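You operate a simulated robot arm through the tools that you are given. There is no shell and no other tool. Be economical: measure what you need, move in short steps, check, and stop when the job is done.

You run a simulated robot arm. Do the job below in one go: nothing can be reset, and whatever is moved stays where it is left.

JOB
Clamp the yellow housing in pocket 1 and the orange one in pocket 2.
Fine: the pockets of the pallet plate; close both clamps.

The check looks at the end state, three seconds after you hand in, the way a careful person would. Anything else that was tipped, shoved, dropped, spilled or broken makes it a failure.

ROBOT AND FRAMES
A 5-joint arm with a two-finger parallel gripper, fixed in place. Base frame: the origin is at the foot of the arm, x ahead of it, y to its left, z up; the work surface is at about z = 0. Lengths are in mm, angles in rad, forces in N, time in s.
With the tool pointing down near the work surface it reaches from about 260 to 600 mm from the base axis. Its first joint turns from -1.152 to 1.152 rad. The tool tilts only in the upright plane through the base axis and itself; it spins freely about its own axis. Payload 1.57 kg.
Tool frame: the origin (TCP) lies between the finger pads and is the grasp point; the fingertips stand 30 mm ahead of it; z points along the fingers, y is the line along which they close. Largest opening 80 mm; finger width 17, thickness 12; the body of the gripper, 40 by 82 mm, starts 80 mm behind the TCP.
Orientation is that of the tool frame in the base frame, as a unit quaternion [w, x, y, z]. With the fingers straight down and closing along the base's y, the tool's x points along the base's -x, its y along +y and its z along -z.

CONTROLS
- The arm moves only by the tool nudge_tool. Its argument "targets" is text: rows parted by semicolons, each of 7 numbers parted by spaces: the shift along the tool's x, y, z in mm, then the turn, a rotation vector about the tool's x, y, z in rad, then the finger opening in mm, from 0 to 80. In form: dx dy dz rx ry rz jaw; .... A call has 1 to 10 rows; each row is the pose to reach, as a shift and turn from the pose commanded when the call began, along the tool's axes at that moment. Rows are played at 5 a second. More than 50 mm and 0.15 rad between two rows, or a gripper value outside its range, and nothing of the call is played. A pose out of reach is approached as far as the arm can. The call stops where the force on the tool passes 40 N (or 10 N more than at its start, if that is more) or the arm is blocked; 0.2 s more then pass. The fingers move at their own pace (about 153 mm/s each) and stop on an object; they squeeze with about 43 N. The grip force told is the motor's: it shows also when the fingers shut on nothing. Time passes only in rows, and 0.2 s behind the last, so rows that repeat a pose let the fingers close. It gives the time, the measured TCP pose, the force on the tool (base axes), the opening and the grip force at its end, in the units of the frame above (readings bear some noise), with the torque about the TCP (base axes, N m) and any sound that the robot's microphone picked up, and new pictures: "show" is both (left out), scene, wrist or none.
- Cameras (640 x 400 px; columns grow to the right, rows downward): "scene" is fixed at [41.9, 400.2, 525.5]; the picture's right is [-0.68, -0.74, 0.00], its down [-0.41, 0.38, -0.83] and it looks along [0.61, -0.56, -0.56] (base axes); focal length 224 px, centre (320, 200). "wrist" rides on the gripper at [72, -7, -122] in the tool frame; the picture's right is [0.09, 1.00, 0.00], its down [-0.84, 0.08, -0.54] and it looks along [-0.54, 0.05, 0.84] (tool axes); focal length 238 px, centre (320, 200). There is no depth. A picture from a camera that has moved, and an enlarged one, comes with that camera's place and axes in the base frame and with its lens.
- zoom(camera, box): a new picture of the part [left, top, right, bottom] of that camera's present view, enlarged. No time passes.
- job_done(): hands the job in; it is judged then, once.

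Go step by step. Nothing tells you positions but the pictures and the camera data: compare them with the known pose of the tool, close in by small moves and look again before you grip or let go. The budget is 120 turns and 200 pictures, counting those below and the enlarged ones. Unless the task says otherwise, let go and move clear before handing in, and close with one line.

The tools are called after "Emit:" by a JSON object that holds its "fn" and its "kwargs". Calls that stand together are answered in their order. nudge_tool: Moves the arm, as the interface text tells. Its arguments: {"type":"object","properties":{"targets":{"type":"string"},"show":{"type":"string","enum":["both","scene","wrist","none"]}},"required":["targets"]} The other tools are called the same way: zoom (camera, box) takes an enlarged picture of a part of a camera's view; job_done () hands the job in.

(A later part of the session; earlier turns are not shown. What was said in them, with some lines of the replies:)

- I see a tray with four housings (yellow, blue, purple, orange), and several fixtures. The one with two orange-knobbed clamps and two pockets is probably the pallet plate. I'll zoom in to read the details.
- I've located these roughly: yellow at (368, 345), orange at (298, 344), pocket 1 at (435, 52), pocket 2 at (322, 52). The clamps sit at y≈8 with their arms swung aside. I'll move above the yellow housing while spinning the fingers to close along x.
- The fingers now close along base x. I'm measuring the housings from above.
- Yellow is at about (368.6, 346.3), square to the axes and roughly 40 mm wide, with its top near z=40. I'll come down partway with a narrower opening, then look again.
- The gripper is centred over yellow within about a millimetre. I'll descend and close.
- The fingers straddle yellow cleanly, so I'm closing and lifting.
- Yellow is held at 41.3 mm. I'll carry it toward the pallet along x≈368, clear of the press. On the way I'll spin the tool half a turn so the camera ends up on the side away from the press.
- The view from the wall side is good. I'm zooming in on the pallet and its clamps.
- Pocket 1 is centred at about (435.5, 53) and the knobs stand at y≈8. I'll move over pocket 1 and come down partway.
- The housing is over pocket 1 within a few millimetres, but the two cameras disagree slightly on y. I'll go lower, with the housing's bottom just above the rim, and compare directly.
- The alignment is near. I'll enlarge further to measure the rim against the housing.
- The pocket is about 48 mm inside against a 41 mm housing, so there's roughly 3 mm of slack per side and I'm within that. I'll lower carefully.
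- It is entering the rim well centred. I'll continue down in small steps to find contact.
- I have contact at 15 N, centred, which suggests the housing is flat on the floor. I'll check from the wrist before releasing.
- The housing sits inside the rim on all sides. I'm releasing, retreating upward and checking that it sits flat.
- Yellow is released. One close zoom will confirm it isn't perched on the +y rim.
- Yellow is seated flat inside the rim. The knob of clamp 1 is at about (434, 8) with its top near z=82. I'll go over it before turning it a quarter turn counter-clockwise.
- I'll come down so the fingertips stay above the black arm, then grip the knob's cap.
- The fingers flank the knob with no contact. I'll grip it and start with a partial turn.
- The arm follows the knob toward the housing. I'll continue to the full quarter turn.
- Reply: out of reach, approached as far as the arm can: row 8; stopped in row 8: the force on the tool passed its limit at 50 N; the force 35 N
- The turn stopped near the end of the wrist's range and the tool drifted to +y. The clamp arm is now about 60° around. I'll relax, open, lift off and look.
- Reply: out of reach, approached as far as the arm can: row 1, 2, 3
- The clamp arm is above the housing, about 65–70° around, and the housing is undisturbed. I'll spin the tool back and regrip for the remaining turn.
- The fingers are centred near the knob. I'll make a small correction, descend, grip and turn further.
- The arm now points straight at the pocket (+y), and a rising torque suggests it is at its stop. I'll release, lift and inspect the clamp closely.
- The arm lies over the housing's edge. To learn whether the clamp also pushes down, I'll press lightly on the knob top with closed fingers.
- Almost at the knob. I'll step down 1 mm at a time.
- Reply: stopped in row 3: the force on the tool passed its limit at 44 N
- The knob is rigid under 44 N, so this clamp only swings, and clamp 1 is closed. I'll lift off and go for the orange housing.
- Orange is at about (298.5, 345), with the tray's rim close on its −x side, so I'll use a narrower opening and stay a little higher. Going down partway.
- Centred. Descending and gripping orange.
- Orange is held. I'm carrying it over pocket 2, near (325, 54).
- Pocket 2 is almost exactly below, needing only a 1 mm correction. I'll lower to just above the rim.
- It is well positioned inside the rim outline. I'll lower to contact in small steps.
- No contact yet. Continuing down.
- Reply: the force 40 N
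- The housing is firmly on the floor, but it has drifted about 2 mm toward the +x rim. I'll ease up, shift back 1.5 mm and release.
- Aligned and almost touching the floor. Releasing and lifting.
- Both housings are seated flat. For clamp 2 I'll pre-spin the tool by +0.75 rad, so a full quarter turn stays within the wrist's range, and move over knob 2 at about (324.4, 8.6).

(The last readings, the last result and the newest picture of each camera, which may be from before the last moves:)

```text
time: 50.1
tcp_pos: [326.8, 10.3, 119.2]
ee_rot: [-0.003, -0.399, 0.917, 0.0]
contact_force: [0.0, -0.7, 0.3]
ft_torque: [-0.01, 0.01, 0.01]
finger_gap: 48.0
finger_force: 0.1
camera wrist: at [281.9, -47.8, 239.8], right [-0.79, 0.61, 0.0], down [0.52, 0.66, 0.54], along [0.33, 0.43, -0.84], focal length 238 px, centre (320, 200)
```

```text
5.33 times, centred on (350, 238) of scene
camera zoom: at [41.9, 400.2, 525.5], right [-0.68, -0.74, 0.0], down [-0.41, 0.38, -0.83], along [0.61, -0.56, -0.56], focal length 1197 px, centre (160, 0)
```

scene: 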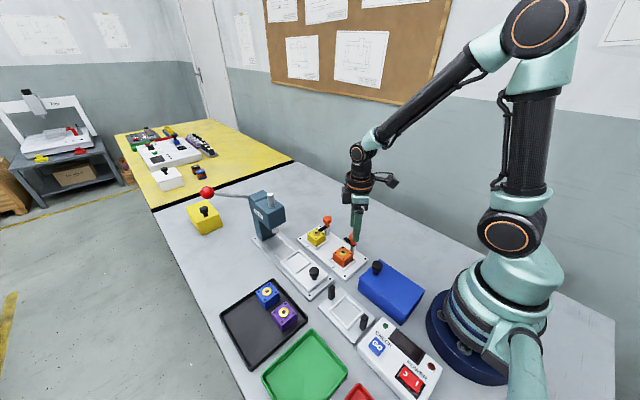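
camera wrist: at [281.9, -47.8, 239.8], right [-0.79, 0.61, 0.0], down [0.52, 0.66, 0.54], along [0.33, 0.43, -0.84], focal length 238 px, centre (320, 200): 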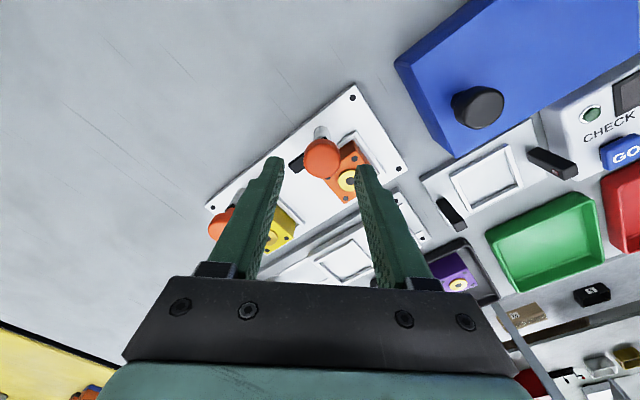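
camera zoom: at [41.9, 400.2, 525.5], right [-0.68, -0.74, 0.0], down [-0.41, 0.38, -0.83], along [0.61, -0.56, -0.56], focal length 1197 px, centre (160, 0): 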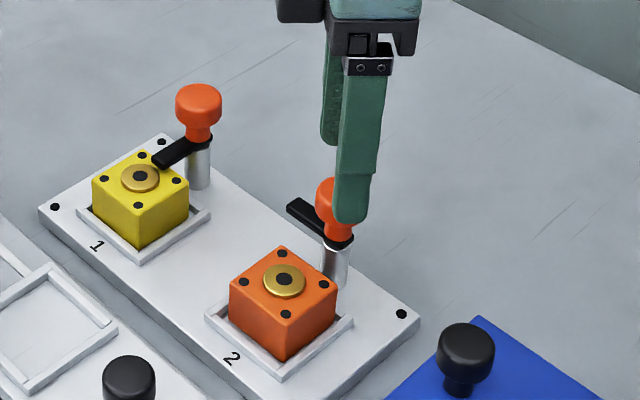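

The knob sits about 3 mm off the tool axis. I'll correct that and descend around the cap.

Emit:
{"fn": "nudge_tool", "kwargs": {"targets": "3.3 1.8 0 0 0 0 48; 3.3 1.8 15 0 0 0 48; 3.3 1.8 29 0 0 0 46; 3.3 1.8 29 0 0 0 46"}}

Emit:
{"fn": "zoom", "kwargs": {"camera": "wrist", "box": [240, 100, 400, 240]}}

Emit:
{"fn": "zoom", "kwargs": {"camera": "scene", "box": [320, 205, 390, 275]}}

```text
time: 51.1
tcp_pos: [324.3, 8.6, 89.8]
ee_rot: [-0.002, -0.399, 0.917, 0.001]
contact_force: [0.1, -0.5, 0.5]
ft_torque: [0.01, -0.02, 0.02]
finger_gap: 46.0
finger_force: 0.1
camera wrist: at [279.2, -48.8, 211.0], right [-0.79, 0.61, 0.0], down [0.52, 0.67, 0.54], along [0.33, 0.43, -0.84], focal length 238 px, centre (320, 200)
```

scene: 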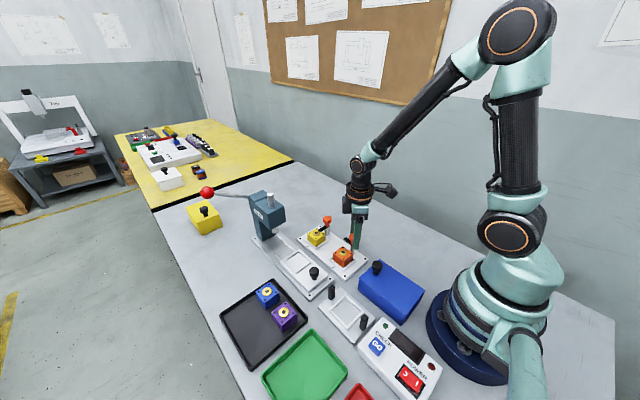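
wrist: 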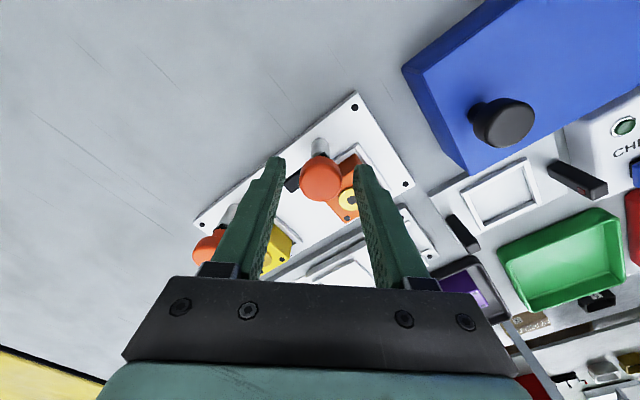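

```text
2.86 times, centred on (320, 170) of wrist
camera zoom: at [279.2, -48.8, 211.0], right [-0.79, 0.61, 0.0], down [0.52, 0.67, 0.54], along [0.33, 0.43, -0.84], focal length 681 px, centre (320, 286)
```

zoom: 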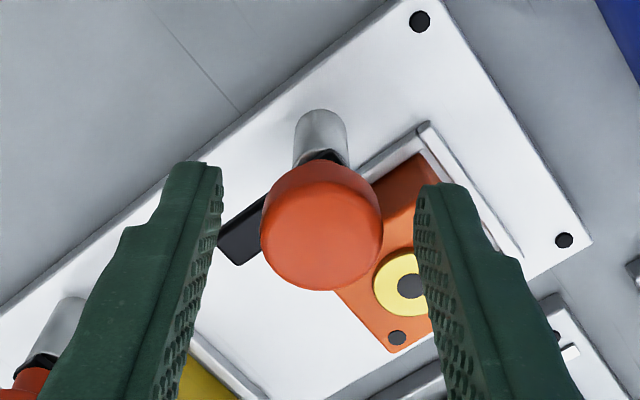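

```text
5.71 times, centred on (355, 240) of scene
camera zoom: at [41.9, 400.2, 525.5], right [-0.68, -0.74, 0.0], down [-0.41, 0.38, -0.83], along [0.61, -0.56, -0.56], focal length 1283 px, centre (120, -29)
```

zoom: 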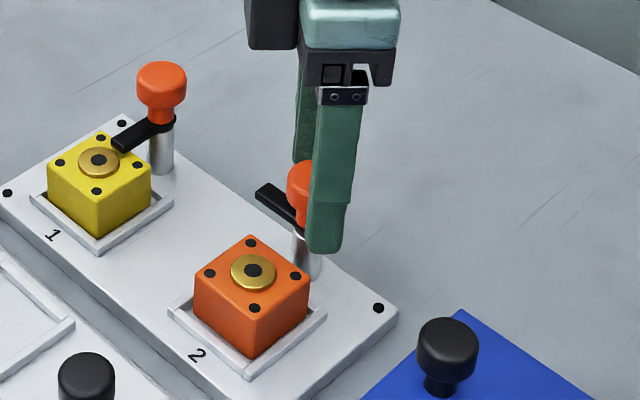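

Alignment matches what worked on clamp 1. I'll grip and turn.

Emit:
{"fn": "nudge_tool", "kwargs": {"targets": "0 0 0 0 0 0 15; 0 0 0 0 0 0 15; 0 0 0 0 0 0 15; 0 0 0 0 0 -0.14 15; 0 0 0 0 0 -0.28 15; 0 0 0 0 0 -0.42 15; 0 0 0 0 0 -0.56 15; 0 0 0 0 0 -0.7 15; 0 0 0 0 0 -0.84 15; 0 0 0 0 0 -0.84 15", "show": "none"}}

Emit:
{"fn": "zoom", "kwargs": {"camera": "scene", "box": [320, 205, 390, 275]}}

```text
time: 53.4
tcp_pos: [325.5, 9.3, 90.1]
ee_rot: [0.0, 0.738, -0.675, 0.001]
contact_force: [17.9, -18.1, -24.1]
ft_torque: [-0.36, -0.32, -0.04]
finger_gap: 27.5
finger_force: 37.6
```

```text
5.71 times, centred on (355, 240) of scene
camera zoom: at [41.9, 400.2, 525.5], right [-0.68, -0.74, 0.0], down [-0.41, 0.38, -0.83], along [0.61, -0.56, -0.56], focal length 1283 px, centre (120, -29)
```

zoom: 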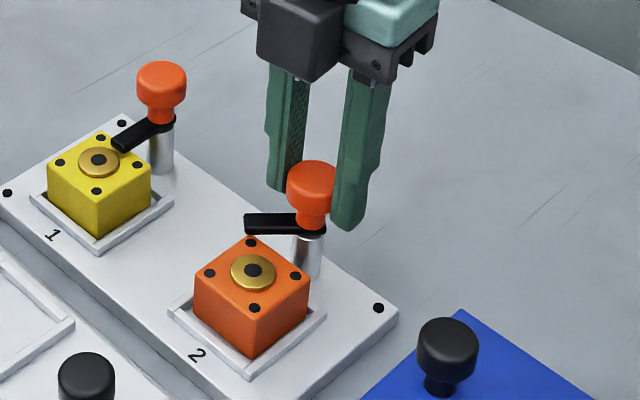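

The arm is swinging correctly, but side load is building. I'll relax the grip with a tiny correction, regrip and finish the turn.

Emit:
{"fn": "nudge_tool", "kwargs": {"targets": "0.8 -0.8 0.5 0 0 0 38; 0.8 -0.8 0.5 0 0 0 38; 0.8 -0.8 0.5 0 0 0 15; 0.8 -0.8 0.5 0 0 0 15; 0.8 -0.8 0.5 0 0 -0.145 15; 0.8 -0.8 0.5 0 0 -0.29 15; 0.8 -0.8 0.5 0 0 -0.435 15; 0.8 -0.8 0.5 0 0 -0.58 15; 0.8 -0.8 0.5 0 0 -0.7 15; 0.8 -0.8 0.5 0 0 -0.7 15", "show": "none"}}

Emit:
{"fn": "zoom", "kwargs": {"camera": "scene", "box": [320, 205, 390, 275]}}

```text
time: 55.5
tcp_pos: [327.7, 8.8, 90.1]
ee_rot: [-0.001, 0.926, -0.379, 0.002]
contact_force: [1.8, 3.1, -4.7]
ft_torque: [0.16, 0.21, 0.03]
finger_gap: 27.2
finger_force: 37.6
stopped in row 10: the force on the tool passed its limit at 46 N (the readings are from after the stop); the commanded pose is now the measured one
```

```text
5.71 times, centred on (355, 240) of scene
camera zoom: at [41.9, 400.2, 525.5], right [-0.68, -0.74, 0.0], down [-0.41, 0.38, -0.83], along [0.61, -0.56, -0.56], focal length 1283 px, centre (120, -29)
```

zoom: 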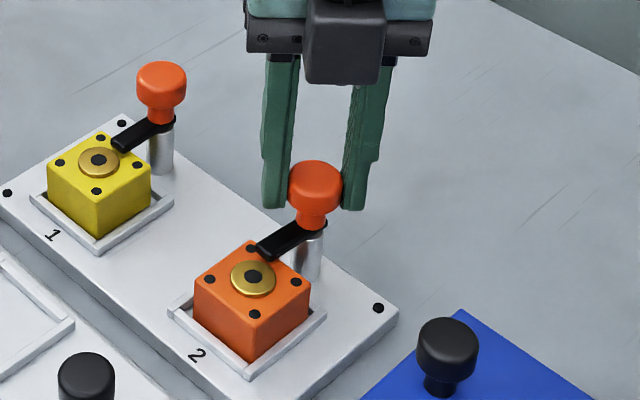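

Arm 2 now points straight over pocket 2. The orange housing seems to have shifted slightly in the picture, so I'll release, lift and inspect.

Emit:
{"fn": "nudge_tool", "kwargs": {"targets": "0 0 0 0 0 0 46; 0 0 0 0 0 0 46; 0 0 -30 0 0 0 46; 0 0 -70 0 0 0 46; 0 0 -90 0 0 0.14 46; 0 0 -90 0 0 0.14 46"}}

Emit:
{"fn": "zoom", "kwargs": {"camera": "wrist", "box": [220, 60, 400, 210]}}

Emit:
{"fn": "zoom", "kwargs": {"camera": "scene", "box": [335, 225, 375, 275]}}

Emit:
{"fn": "zoom", "kwargs": {"camera": "scene", "box": [305, 205, 345, 255]}}

```text
time: 56.9
tcp_pos: [324.4, 10.4, 178.9]
ee_rot: [-0.001, 0.896, -0.444, 0.001]
contact_force: [1.0, -0.7, -0.1]
ft_torque: [0.01, 0.0, -0.04]
finger_gap: 46.1
finger_force: 0.1
camera wrist: at [371.4, -42.9, 300.0], right [-0.74, -0.68, 0.0], down [-0.57, 0.62, 0.54], along [-0.36, 0.4, -0.84], focal length 238 px, centre (320, 200)
```

scene: 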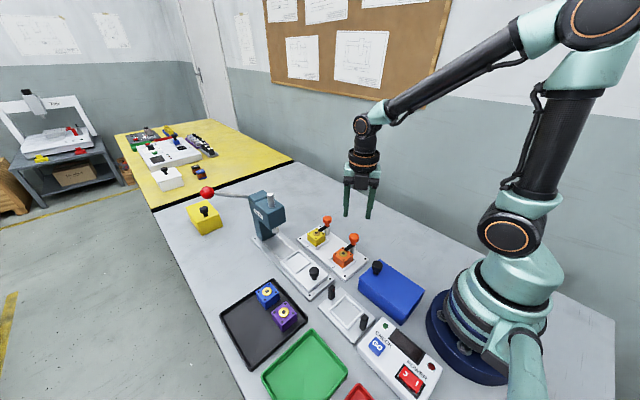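
wrist: 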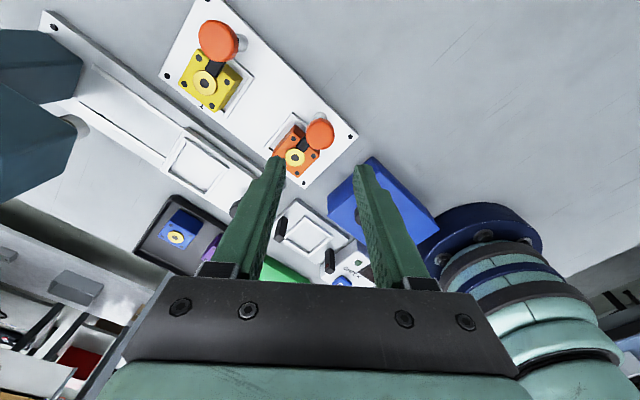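

```text
2.67 times, centred on (310, 135) of wrist
camera zoom: at [371.4, -42.9, 300.0], right [-0.74, -0.68, 0.0], down [-0.57, 0.62, 0.54], along [-0.36, 0.4, -0.84], focal length 636 px, centre (347, 373)
```

zoom: 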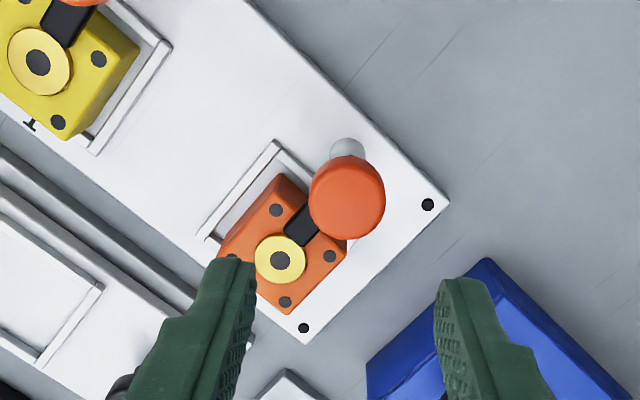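

```text
8.00 times, centred on (355, 250) of scene
camera zoom: at [41.9, 400.2, 525.5], right [-0.68, -0.74, 0.0], down [-0.41, 0.38, -0.83], along [0.61, -0.56, -0.56], focal length 1796 px, centre (40, -200)
```

zoom: 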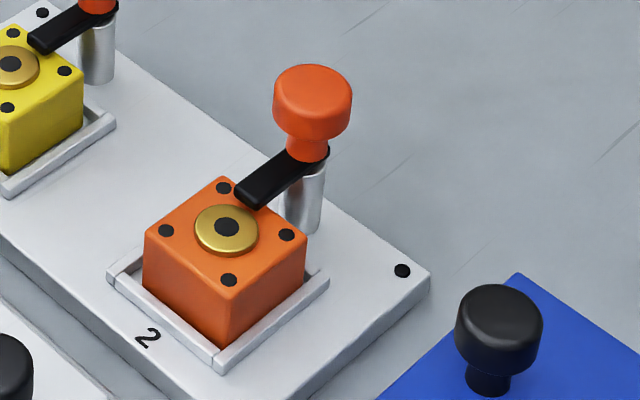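

```text
8.00 times, centred on (325, 230) of scene
camera zoom: at [41.9, 400.2, 525.5], right [-0.68, -0.74, 0.0], down [-0.41, 0.38, -0.83], along [0.61, -0.56, -0.56], focal length 1796 px, centre (280, -40)
```

zoom: 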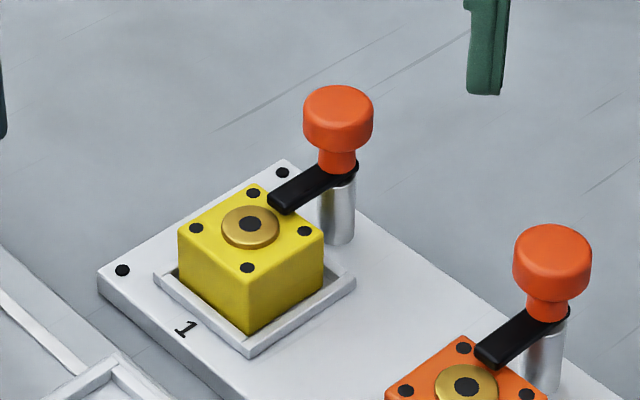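

The arm dragged orange about 3 mm toward the −x wall as it swung, so the arm bears on the housing. I'll check closely that it is still flat inside the rim.

Emit:
{"fn": "zoom", "kwargs": {"camera": "scene", "box": [345, 240, 380, 275]}}

Emit:
{"fn": "nudge_tool", "kwargs": {"targets": "0 0 0 0 0 0.14 46; 10 0 0 0 0 0.28 46; 20 0 0 0 0 0.42 46; 30 0 0 0 0 0.56 46; 40 0 0 0 0 0.7 46; 50 0 0 0 0 0.8 46; 50 0 0 0 0 0.8 46", "show": "wrist"}}

Emit:
{"fn": "zoom", "kwargs": {"camera": "wrist", "box": [240, 60, 420, 240]}}

```text
11.43 times, centred on (362, 258) of scene
camera zoom: at [41.9, 400.2, 525.5], right [-0.68, -0.74, 0.0], down [-0.41, 0.38, -0.83], along [0.61, -0.56, -0.56], focal length 2566 px, centre (-166, -457)
```

zoom: 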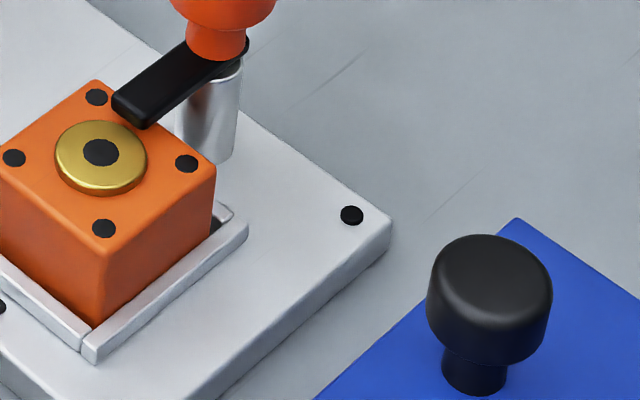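

```text
time: 58.5
tcp_pos: [355.8, -31.1, 181.1]
ee_rot: [0.001, -0.653, 0.758, -0.001]
contact_force: [-0.3, -0.1, 0.6]
ft_torque: [0.01, -0.03, -0.04]
finger_gap: 46.1
finger_force: 0.1
camera wrist: at [350.5, -103.5, 300.3], right [-1.0, 0.06, 0.0], down [0.05, 0.84, 0.54], along [0.03, 0.54, -0.84], focal length 238 px, centre (320, 200)
```

wrist: 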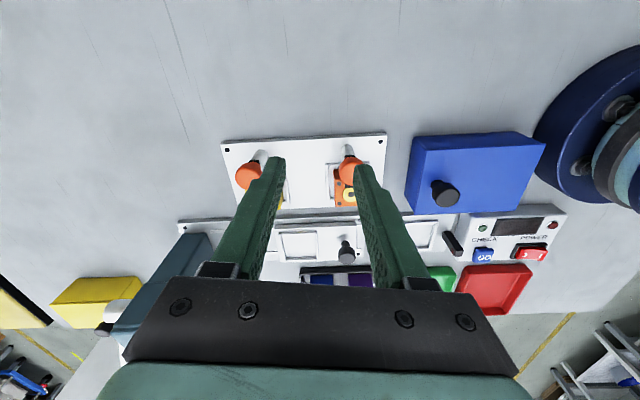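

```text
2.22 times, centred on (330, 150) of wrist
camera zoom: at [350.5, -103.5, 300.3], right [-1.0, 0.06, 0.0], down [0.05, 0.84, 0.54], along [0.03, 0.54, -0.84], focal length 530 px, centre (298, 311)
```

zoom: 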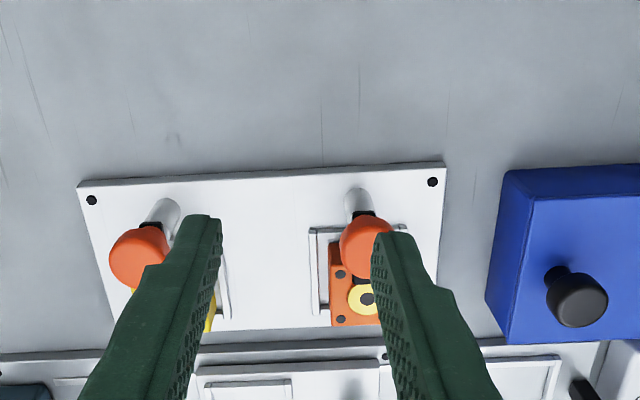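

I'll move back over the plate for a clearer look at both pockets.

Emit:
{"fn": "nudge_tool", "kwargs": {"targets": "-26 -4 -15 0 0 0 80; -52 -8 -30 0 0 0 80; -75 -12 -30 0 0 0 80; -75 -12 -30 0 0 0 80", "show": "wrist"}}

Emit:
{"fn": "zoom", "kwargs": {"camera": "wrist", "box": [320, 70, 420, 170]}}

Emit:
{"fn": "zoom", "kwargs": {"camera": "wrist", "box": [210, 70, 310, 170]}}

```text
time: 59.5
tcp_pos: [380.4, 42.5, 211.9]
ee_rot: [0.001, -0.653, 0.757, -0.002]
contact_force: [0.5, -0.4, 0.1]
ft_torque: [0.03, 0.01, -0.02]
finger_gap: 80.0
finger_force: 0.1
camera wrist: at [375.0, -30.9, 332.2], right [-1.0, 0.05, 0.0], down [0.04, 0.84, 0.54], along [0.03, 0.54, -0.84], focal length 238 px, centre (320, 200)
```

wrist: 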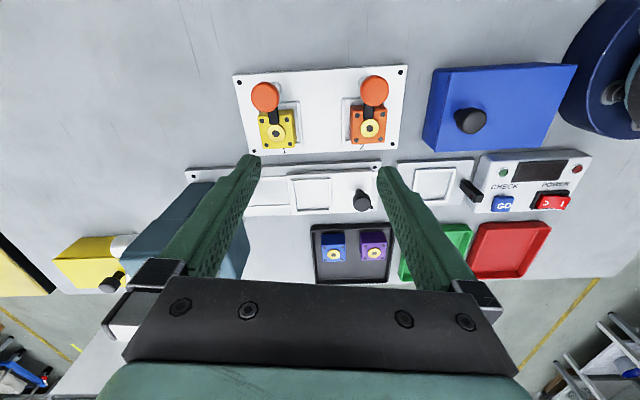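

```text
4.00 times, centred on (370, 120) of wrist
camera zoom: at [375.0, -30.9, 332.2], right [-1.0, 0.05, 0.0], down [0.04, 0.84, 0.54], along [0.03, 0.54, -0.84], focal length 953 px, centre (120, 520)
```

zoom: 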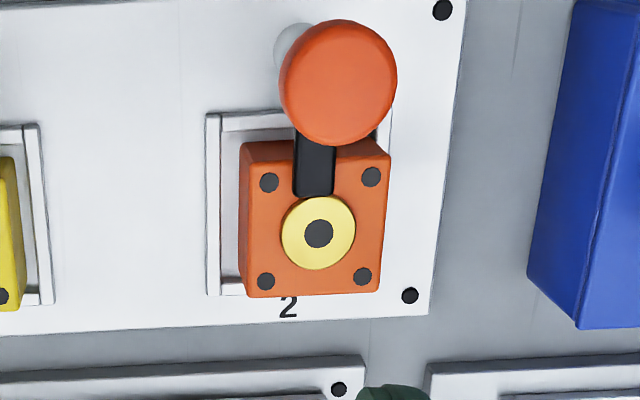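

```text
4.00 times, centred on (260, 120) of wrist
camera zoom: at [375.0, -30.9, 332.2], right [-1.0, 0.05, 0.0], down [0.04, 0.84, 0.54], along [0.03, 0.54, -0.84], focal length 953 px, centre (560, 520)
```

zoom: 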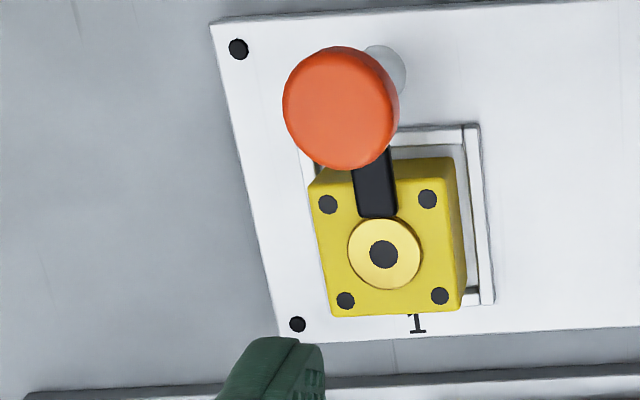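

Yellow is in pocket 1 and orange in pocket 2, both inside their rims with the clamp arms swung over them, though orange rests against the −x wall of its pocket. The gripper is open and clear, so I'm handing in.

Emit:
{"fn": "job_done", "kwargs": {}}

```text
The job is handed in.
```

I handed the job in with the yellow housing in pocket 1, the orange one in pocket 2, and both clamps closed over them. The orange housing slid about 3 mm toward one wall of its pocket as its clamp closed, and in the last pictures it still looked flat inside the rim.
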